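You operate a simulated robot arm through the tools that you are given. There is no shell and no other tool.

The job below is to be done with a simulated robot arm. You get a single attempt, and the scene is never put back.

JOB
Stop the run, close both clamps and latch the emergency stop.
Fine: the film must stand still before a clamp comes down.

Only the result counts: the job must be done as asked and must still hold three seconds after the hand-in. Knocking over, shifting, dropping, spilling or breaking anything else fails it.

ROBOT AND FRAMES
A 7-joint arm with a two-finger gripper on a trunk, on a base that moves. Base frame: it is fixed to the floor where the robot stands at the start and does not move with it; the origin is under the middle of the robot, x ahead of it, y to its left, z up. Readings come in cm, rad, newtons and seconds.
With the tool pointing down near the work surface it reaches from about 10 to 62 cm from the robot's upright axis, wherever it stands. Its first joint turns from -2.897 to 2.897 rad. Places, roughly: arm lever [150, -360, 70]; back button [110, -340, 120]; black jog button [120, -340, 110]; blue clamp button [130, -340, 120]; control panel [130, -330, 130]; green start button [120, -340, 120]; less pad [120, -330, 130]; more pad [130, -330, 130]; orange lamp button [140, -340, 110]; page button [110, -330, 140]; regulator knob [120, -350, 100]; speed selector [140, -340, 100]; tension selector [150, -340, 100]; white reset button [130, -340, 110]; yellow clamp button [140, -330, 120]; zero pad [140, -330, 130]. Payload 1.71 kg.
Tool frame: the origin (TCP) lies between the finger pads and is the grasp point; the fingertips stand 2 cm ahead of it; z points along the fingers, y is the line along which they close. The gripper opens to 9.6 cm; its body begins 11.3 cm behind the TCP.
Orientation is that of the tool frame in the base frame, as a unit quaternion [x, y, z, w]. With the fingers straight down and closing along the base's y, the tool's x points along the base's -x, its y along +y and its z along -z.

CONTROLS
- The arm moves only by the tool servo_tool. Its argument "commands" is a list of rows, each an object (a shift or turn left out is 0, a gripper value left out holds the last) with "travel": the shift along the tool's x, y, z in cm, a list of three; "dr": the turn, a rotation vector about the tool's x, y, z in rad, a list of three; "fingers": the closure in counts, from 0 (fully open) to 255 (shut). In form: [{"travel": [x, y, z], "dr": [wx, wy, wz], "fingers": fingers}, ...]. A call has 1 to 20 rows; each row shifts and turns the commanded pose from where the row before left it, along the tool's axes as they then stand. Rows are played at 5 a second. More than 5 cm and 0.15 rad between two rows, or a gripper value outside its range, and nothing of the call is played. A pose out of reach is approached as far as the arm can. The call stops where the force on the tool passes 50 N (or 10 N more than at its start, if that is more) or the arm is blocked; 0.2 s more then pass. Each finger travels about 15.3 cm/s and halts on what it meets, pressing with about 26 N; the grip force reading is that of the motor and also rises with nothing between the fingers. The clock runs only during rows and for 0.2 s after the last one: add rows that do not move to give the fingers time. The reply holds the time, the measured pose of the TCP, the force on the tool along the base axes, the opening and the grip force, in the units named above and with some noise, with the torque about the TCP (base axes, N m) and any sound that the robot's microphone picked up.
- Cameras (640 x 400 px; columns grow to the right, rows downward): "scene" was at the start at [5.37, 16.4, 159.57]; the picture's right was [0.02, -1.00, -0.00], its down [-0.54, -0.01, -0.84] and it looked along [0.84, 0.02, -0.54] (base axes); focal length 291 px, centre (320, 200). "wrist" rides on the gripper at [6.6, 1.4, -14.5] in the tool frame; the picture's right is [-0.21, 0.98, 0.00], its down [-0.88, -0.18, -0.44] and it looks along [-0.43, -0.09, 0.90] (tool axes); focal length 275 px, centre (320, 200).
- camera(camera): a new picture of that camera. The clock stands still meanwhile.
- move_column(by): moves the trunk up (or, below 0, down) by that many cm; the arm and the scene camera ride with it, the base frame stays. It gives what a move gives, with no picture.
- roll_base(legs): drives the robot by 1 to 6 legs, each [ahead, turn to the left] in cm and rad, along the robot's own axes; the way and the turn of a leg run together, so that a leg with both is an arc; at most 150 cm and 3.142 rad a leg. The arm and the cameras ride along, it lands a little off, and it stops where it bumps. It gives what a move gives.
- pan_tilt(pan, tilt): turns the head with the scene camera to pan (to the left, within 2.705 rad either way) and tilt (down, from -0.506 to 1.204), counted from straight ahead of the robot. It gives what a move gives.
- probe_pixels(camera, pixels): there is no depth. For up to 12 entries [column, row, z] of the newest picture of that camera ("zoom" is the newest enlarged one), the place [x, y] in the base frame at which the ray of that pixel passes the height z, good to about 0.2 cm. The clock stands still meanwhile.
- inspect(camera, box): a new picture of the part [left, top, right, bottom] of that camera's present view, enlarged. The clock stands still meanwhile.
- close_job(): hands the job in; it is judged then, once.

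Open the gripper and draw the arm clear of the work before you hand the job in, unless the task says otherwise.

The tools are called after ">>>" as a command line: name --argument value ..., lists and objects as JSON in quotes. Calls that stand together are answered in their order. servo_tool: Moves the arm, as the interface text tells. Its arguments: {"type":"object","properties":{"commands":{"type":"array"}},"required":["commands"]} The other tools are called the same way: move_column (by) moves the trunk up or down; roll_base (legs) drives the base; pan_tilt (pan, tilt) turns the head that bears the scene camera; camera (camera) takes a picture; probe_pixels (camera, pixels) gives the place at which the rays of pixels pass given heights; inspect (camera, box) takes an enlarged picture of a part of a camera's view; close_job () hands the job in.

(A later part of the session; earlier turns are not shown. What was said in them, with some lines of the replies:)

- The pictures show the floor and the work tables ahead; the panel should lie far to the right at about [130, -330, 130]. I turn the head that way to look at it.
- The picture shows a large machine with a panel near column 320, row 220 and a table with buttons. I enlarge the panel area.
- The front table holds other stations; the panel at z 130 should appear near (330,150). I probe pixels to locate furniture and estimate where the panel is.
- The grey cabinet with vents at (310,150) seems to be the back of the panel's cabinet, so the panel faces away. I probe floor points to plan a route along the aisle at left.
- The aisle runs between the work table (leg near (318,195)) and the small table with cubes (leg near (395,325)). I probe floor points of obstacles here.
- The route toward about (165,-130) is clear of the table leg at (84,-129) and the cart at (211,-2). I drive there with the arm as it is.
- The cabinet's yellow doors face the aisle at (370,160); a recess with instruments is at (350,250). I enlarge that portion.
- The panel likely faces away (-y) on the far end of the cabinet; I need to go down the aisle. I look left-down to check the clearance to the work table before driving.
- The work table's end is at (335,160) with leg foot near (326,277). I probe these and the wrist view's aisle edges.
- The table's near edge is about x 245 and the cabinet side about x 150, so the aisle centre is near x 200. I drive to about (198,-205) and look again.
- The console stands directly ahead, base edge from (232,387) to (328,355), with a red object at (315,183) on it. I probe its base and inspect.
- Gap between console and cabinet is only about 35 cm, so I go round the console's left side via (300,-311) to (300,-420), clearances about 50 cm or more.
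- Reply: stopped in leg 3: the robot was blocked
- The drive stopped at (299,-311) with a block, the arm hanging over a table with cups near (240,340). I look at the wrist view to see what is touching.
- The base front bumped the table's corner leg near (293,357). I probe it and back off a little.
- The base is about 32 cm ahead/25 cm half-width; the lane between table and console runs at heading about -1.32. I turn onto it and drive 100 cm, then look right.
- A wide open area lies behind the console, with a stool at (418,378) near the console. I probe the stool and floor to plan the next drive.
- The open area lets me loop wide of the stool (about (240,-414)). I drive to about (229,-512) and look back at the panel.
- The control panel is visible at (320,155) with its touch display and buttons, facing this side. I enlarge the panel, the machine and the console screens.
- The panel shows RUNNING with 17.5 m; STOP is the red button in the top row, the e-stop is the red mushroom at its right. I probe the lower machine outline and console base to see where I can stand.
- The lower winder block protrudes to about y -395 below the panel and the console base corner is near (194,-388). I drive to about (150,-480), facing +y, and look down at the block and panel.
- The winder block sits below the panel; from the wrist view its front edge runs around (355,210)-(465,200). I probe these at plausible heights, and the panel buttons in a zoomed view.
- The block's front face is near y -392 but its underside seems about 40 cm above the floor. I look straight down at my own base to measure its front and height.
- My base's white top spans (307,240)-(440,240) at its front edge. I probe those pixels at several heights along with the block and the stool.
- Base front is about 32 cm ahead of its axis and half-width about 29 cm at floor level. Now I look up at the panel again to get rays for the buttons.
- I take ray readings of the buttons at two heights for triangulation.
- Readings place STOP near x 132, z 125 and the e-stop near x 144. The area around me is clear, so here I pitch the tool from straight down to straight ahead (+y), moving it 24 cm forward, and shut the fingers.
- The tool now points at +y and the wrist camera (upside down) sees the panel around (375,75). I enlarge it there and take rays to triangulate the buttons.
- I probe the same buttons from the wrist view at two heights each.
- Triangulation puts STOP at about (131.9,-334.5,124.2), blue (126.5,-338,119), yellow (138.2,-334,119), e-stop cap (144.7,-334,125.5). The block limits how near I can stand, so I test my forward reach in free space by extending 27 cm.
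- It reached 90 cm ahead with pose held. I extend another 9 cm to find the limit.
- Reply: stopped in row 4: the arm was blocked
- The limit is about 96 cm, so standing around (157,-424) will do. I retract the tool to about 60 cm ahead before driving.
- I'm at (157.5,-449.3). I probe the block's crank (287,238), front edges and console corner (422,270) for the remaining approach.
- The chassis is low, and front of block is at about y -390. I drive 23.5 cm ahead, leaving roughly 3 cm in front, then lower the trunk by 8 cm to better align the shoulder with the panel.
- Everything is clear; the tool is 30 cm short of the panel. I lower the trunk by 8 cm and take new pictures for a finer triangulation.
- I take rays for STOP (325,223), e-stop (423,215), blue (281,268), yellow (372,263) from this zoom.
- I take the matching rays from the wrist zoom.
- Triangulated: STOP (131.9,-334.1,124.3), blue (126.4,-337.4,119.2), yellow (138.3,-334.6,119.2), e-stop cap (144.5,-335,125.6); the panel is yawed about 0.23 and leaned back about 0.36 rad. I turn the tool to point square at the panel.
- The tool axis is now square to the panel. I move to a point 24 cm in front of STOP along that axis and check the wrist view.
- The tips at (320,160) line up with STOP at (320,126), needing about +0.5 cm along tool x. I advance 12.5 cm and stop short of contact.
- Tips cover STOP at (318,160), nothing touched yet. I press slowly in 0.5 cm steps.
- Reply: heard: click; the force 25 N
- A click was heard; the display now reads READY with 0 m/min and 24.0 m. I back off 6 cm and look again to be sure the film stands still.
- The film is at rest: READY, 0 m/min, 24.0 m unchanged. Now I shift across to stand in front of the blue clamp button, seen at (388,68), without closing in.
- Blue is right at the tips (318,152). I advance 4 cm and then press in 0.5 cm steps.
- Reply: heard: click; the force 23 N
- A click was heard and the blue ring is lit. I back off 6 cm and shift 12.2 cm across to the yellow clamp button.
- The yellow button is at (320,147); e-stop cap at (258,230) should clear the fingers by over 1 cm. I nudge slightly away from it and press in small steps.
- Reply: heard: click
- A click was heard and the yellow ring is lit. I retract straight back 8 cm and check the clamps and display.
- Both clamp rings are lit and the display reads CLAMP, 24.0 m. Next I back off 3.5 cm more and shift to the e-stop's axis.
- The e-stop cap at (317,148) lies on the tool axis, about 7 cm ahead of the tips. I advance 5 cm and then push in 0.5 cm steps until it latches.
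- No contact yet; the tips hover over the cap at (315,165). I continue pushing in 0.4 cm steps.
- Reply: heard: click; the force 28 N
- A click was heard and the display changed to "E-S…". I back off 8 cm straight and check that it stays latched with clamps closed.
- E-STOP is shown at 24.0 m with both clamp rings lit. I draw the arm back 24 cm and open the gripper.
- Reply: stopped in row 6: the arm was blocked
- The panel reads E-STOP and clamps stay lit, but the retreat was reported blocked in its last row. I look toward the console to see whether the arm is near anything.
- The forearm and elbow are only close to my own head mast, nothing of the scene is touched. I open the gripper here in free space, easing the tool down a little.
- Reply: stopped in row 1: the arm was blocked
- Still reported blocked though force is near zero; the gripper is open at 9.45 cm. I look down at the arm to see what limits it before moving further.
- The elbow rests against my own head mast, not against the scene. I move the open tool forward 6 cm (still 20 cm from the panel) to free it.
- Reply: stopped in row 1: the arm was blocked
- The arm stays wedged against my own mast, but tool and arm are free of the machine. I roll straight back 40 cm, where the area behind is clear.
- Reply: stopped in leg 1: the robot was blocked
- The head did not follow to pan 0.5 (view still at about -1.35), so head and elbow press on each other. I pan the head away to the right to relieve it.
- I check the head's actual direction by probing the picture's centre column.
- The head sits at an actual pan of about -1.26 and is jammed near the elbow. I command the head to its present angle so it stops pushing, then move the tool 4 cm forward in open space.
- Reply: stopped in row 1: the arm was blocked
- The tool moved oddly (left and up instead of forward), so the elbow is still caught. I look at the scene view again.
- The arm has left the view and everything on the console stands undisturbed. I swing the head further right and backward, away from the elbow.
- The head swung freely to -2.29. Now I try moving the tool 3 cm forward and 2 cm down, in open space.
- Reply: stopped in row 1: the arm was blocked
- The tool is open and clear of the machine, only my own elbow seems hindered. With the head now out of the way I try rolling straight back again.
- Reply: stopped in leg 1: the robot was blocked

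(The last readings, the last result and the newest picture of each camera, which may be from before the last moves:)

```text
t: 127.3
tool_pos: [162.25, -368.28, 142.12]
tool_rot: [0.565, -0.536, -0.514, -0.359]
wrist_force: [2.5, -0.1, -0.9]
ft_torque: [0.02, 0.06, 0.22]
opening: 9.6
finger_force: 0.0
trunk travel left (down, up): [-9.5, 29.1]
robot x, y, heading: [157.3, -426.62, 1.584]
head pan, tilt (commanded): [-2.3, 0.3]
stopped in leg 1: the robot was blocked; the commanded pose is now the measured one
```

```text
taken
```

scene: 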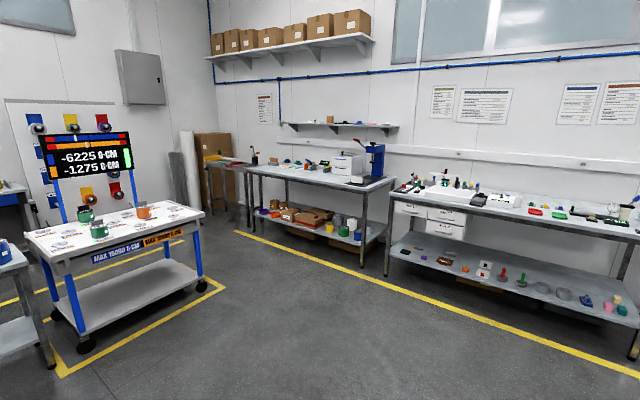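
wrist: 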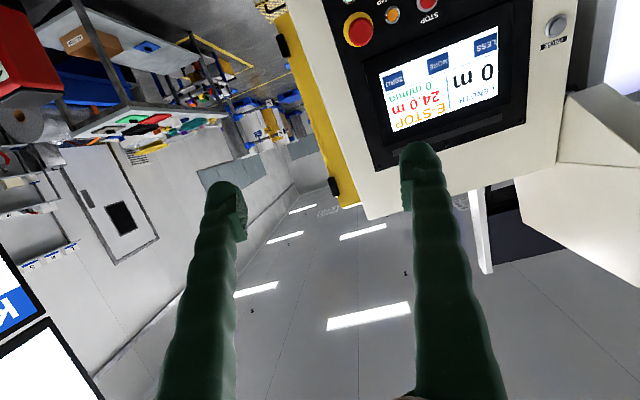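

The elbow stands nearly above the shoulder and probably presses the head, which now sits right behind it. I swing the head fully back to -2.7 and then try the arm again.

>>> pan_tilt --pan -2.7 --tilt 0.3

>>> camera --camera "scene"

>>> probe_pixels --camera "scene" --pixels '[[320, 300, 0], [320, 300, 60]]'

```text
t: 128.2
tool_pos: [161.98, -369.08, 141.86]
tool_rot: [0.562, -0.537, -0.523, -0.349]
wrist_force: [-1.0, 0.4, 0.1]
ft_torque: [0.02, 0.0, -0.02]
opening: 9.59
finger_force: 0.0
trunk travel left (down, up): [-9.5, 29.1]
robot x, y, heading: [157.21, -427.01, 1.58]
head pan, tilt (commanded): [-2.7, 0.3]
```

```text
taken
```

scene: 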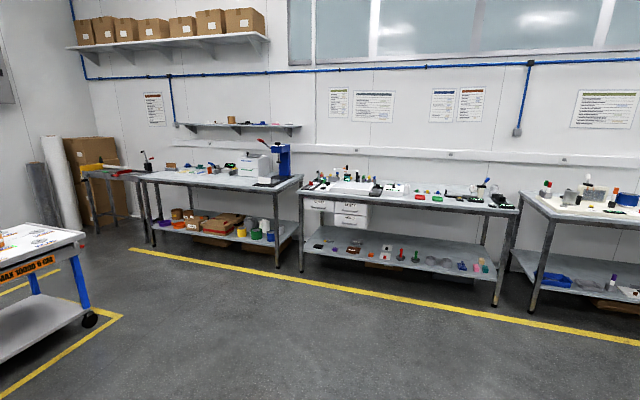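

```text
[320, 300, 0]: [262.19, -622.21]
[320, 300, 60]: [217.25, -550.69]
```

The head is now nearly straight back. I try the tool 4 cm forward and 2 cm down again.

>>> servo_tool --commands '[{"travel": [0.97, -1.05, 4.23], "fingers": 0}, {}]'

```text
t: 128.8
tool_pos: [159.88, -367.57, 142.0]
tool_rot: [0.57, -0.519, -0.517, -0.372]
wrist_force: [-1.0, -0.2, 0.6]
ft_torque: [0.04, -0.02, -0.07]
opening: 9.6
finger_force: 0.2
trunk travel left (down, up): [-9.5, 29.1]
robot x, y, heading: [157.49, -426.56, 1.586]
head pan, tilt (commanded): [-2.7, 0.3]
stopped in row 2: the arm was blocked; the commanded pose is now the measured one
```

It moved a little the right way this time. I try again with smaller steps forward.

>>> servo_tool --commands '[{"travel": [-0.2, 0, 1], "fingers": 0}, {"travel": [-0.2, 0, 1]}, {"travel": [-0.2, 0, 1]}, {"travel": [-0.2, 0, 1]}]'

>>> camera --camera "wrist"

```text
t: 129.5
tool_pos: [159.82, -367.38, 143.13]
tool_rot: [0.567, -0.516, -0.516, -0.382]
wrist_force: [-0.5, -0.3, -0.4]
ft_torque: [0.03, 0.01, -0.03]
opening: 9.6
finger_force: 0.1
trunk travel left (down, up): [-9.5, 29.1]
robot x, y, heading: [157.46, -426.6, 1.578]
head pan, tilt (commanded): [-2.7, 0.3]
stopped in row 3: the arm was blocked; the commanded pose is now the measured one
```

```text
taken
```

wrist: 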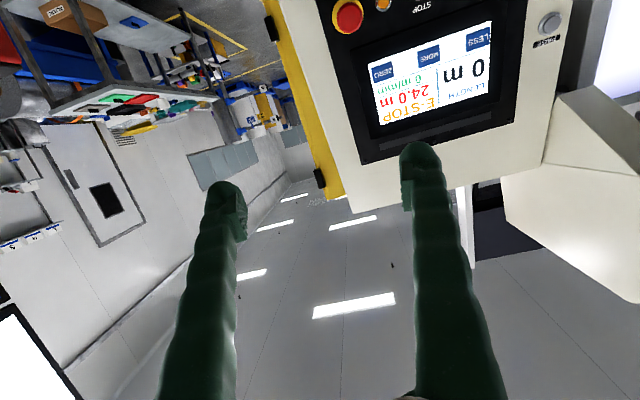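

Forward is still hindered, the tool only rose. I test a sideways move of 3 cm to the right (+x), free space there, to see which direction releases the elbow.

>>> servo_tool --commands '[{"travel": [0, -1.5, 0], "fingers": 0}, {"travel": [0, -1.5, 0]}]'

```text
t: 130.1
tool_pos: [161.76, -366.42, 142.51]
tool_rot: [0.574, -0.512, -0.514, -0.379]
wrist_force: [-0.1, 0.4, -0.9]
ft_torque: [-0.01, 0.02, -0.01]
opening: 9.61
finger_force: 0.1
trunk travel left (down, up): [-9.5, 29.1]
robot x, y, heading: [157.5, -426.72, 1.582]
head pan, tilt (commanded): [-2.7, 0.3]
```

Moving right was not blocked. I continue 4 cm to the right in small steps.

>>> servo_tool --commands '[{"travel": [0, -1, 0], "fingers": 0}, {"travel": [0, -1, 0]}, {"travel": [0, -1, 0]}, {"travel": [0, -1, 0]}, {}]'

```text
t: 130.9
tool_pos: [164.21, -368.39, 143.48]
tool_rot: [0.57, -0.506, -0.521, -0.385]
wrist_force: [0.0, 0.3, 0.7]
ft_torque: [0.0, -0.02, -0.1]
opening: 9.59
finger_force: 0.0
trunk travel left (down, up): [-9.5, 29.1]
robot x, y, heading: [157.12, -426.79, 1.586]
head pan, tilt (commanded): [-2.7, 0.3]
stopped in row 4: the arm was blocked; the commanded pose is now the measured one
```

Blocked again after 3 cm. I need to see the elbow, so I pan the head part way back to -1.8, tilted down.

>>> pan_tilt --pan -1.8 --tilt 0.9

>>> camera --camera "scene"

>>> probe_pixels --camera "scene" --pixels '[[320, 200, 0], [320, 200, 60], [320, 300, 0], [320, 300, 60]]'

```text
t: 132.1
tool_pos: [164.77, -368.04, 143.38]
tool_rot: [0.57, -0.508, -0.52, -0.384]
wrist_force: [0.0, -0.9, 0.4]
ft_torque: [0.01, 0.01, 0.0]
opening: 9.58
finger_force: 0.0
trunk travel left (down, up): [-9.5, 29.1]
robot x, y, heading: [157.49, -426.74, 1.584]
head pan, tilt (commanded): [-1.799, 0.901]
```

```text
taken
```

scene: 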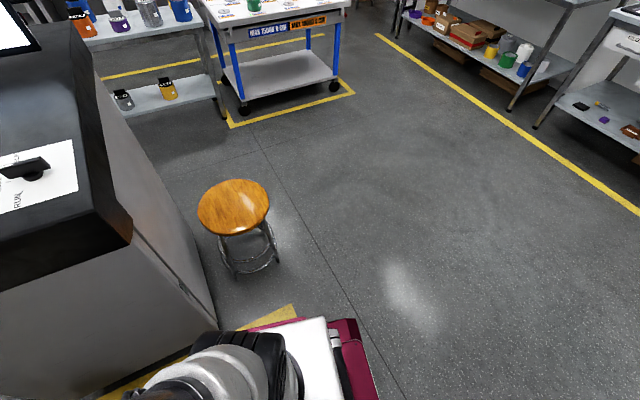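

```text
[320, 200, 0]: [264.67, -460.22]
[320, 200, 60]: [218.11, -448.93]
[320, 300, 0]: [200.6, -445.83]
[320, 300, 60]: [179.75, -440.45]
```

The shoulder is visible at (240,370) but not the elbow. I pan a little left to -1.4 to see the upper arm.

>>> pan_tilt --pan -1.4 --tilt 0.9

>>> camera --camera "scene"

```text
t: 133.0
tool_pos: [164.79, -367.96, 143.52]
tool_rot: [0.57, -0.508, -0.52, -0.383]
wrist_force: [0.2, -0.3, -0.9]
ft_torque: [-0.01, -0.02, 0.01]
opening: 9.58
finger_force: 0.1
trunk travel left (down, up): [-9.5, 29.1]
robot x, y, heading: [157.04, -426.61, 1.575]
head pan, tilt (commanded): [-1.4, 0.901]
```

```text
taken
```

scene: 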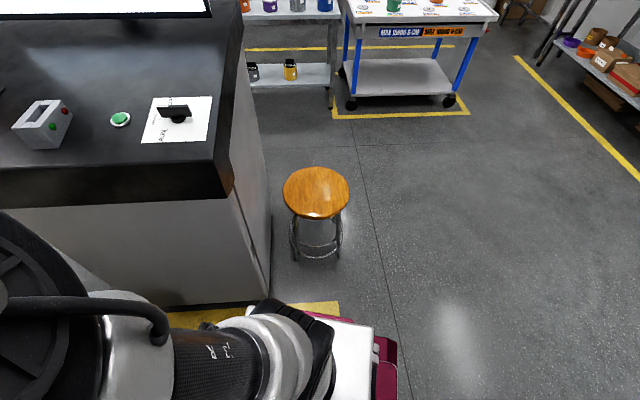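

The elbow's end cap shows at (40,290), some 20 cm in front of the head and apparently not touching now. I try the tool straight along its axis in 1 cm steps once more.

>>> servo_tool --commands '[{"travel": [0, 0, 1], "fingers": 0}, {"travel": [0, 0, 1]}, {"travel": [0, 0, 1]}, {"travel": [0, 0, 1]}]'

>>> camera --camera "scene"

```text
t: 134.0
tool_pos: [164.27, -363.97, 142.61]
tool_rot: [0.57, -0.509, -0.521, -0.382]
wrist_force: [-0.1, -0.1, 0.2]
ft_torque: [-0.04, -0.04, 0.02]
opening: 9.57
finger_force: 0.2
trunk travel left (down, up): [-9.5, 29.1]
robot x, y, heading: [156.93, -426.71, 1.584]
head pan, tilt (commanded): [-1.4, 0.901]
```

```text
taken
```

scene: 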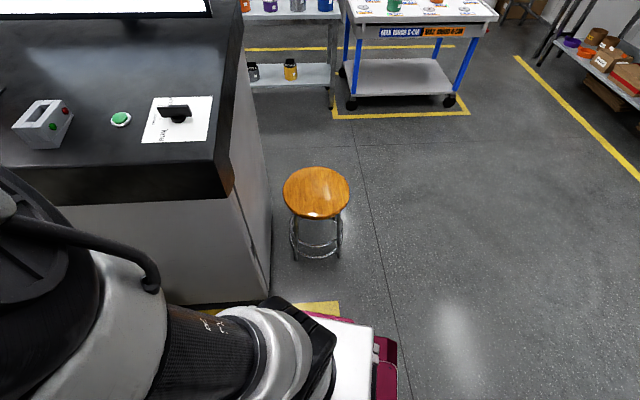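

The tool now moves freely (forward 4 cm, no block). I extend 4 cm more to bring the elbow clear, then roll the base back.

>>> servo_tool --commands '[{"travel": [0, 0, 1.3], "fingers": 0}, {"travel": [0, 0, 1.3]}, {"travel": [0, 0, 1.3]}, {}]'

>>> roll_base --legs '[[-40, 0]]'

>>> camera --camera "scene"

>>> camera --camera "wrist"

```text
t: 135.0
tool_pos: [163.29, -360.06, 141.69]
tool_rot: [0.57, -0.509, -0.52, -0.381]
wrist_force: [0.3, 0.6, -0.5]
ft_torque: [0.01, 0.01, 0.04]
opening: 9.58
finger_force: 0.1
trunk travel left (down, up): [-9.5, 29.1]
robot x, y, heading: [157.21, -426.51, 1.574]
head pan, tilt (commanded): [-1.4, 0.901]
```

```text
t: 137.6
tool_pos: [163.64, -399.9, 141.66]
tool_rot: [0.571, -0.508, -0.521, -0.38]
wrist_force: [0.6, -0.5, -0.2]
ft_torque: [-0.01, 0.01, 0.01]
opening: 9.59
finger_force: 0.0
trunk travel left (down, up): [-9.5, 29.1]
robot x, y, heading: [158.0, -466.54, 1.583]
head pan, tilt (commanded): [-1.4, 0.901]
```

```text
taken
```

scene: 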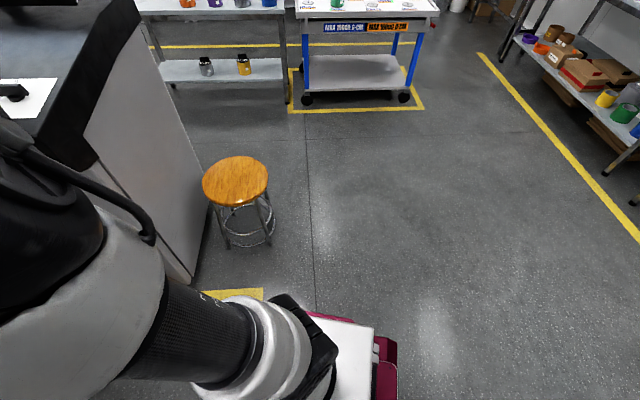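

```text
taken
```

wrist: 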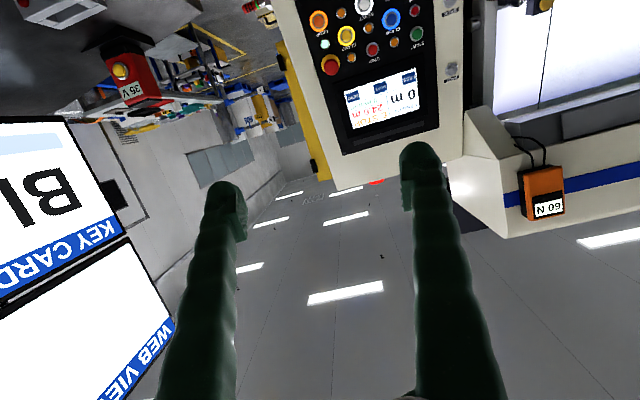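

The robot rolled back freely to (158,-466.5). I enlarge the panel in the wrist view to verify the final state.

>>> inspect --camera "wrist" --box '[290, 0, 470, 150]'

>>> pan_tilt --pan -2.0 --tilt 0.5

>>> inspect --camera "wrist" --box '[420, 0, 640, 250]'

```text
2.67 times, centred on (380, 75) of wrist
```

zoom: 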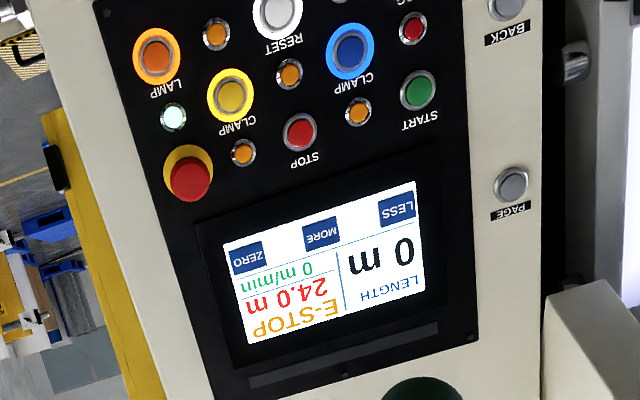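

```text
t: 138.6
tool_pos: [164.07, -401.43, 142.47]
tool_rot: [0.569, -0.506, -0.525, -0.381]
wrist_force: [-0.4, -0.2, -0.1]
ft_torque: [-0.01, -0.02, -0.01]
opening: 9.61
finger_force: 0.1
trunk travel left (down, up): [-9.5, 29.1]
robot x, y, heading: [157.98, -466.33, 1.587]
head pan, tilt (commanded): [-2.0, 0.499]
```

```text
1.60 times, centred on (530, 125) of wrist
```

zoom: 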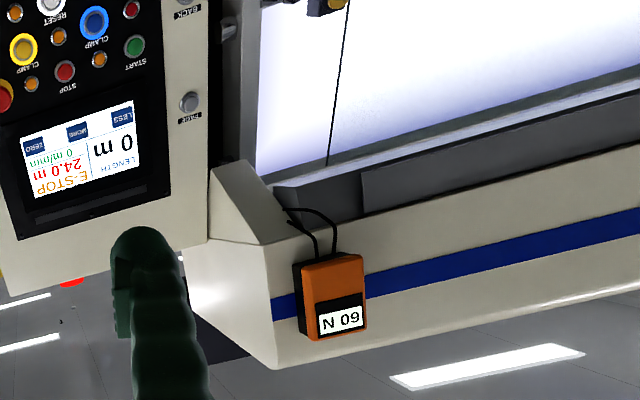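

The display reads E-STOP, 24.0 m, 0 m/min, both clamp rings are lit, the e-stop is pressed in; the gripper is open and the arm is about 65 cm from the panel with nothing disturbed. I hand the job in.

>>> close_job

```text
The job is handed in.
```

I stopped the run, closed both clamps and latched the emergency stop. I then handed the job in; I haven't seen the result of the judging.

- **Stop:** I pressed STOP first. The display went to READY at 0 m/min, and the length held at 24.0 m before any clamp came down.
- **Clamps:** I pressed blue, then yellow. Each press clicked and both rings stayed lit.
- **Emergency stop:** The cap clicked in, and the display showed E-STOP, 24.0 m and 0 m/min right up to hand-in.

Two things went wrong on the way, and neither visibly moved anything:

- **Table bump:** On the drive over, the base bumped the corner leg of the table with the cups. I backed off, and the cups and table looked undisturbed in the pictures.
- **Arm jam:** While I was drawing the arm back afterwards, it jammed. It looked as if the elbow was pressing on the robot's own camera head. The arm kept stopping and drifting in open space, well clear of the machine and console. I worked it free and rolled back.

At hand-in the gripper was open and the arm was about 65 cm from the panel.
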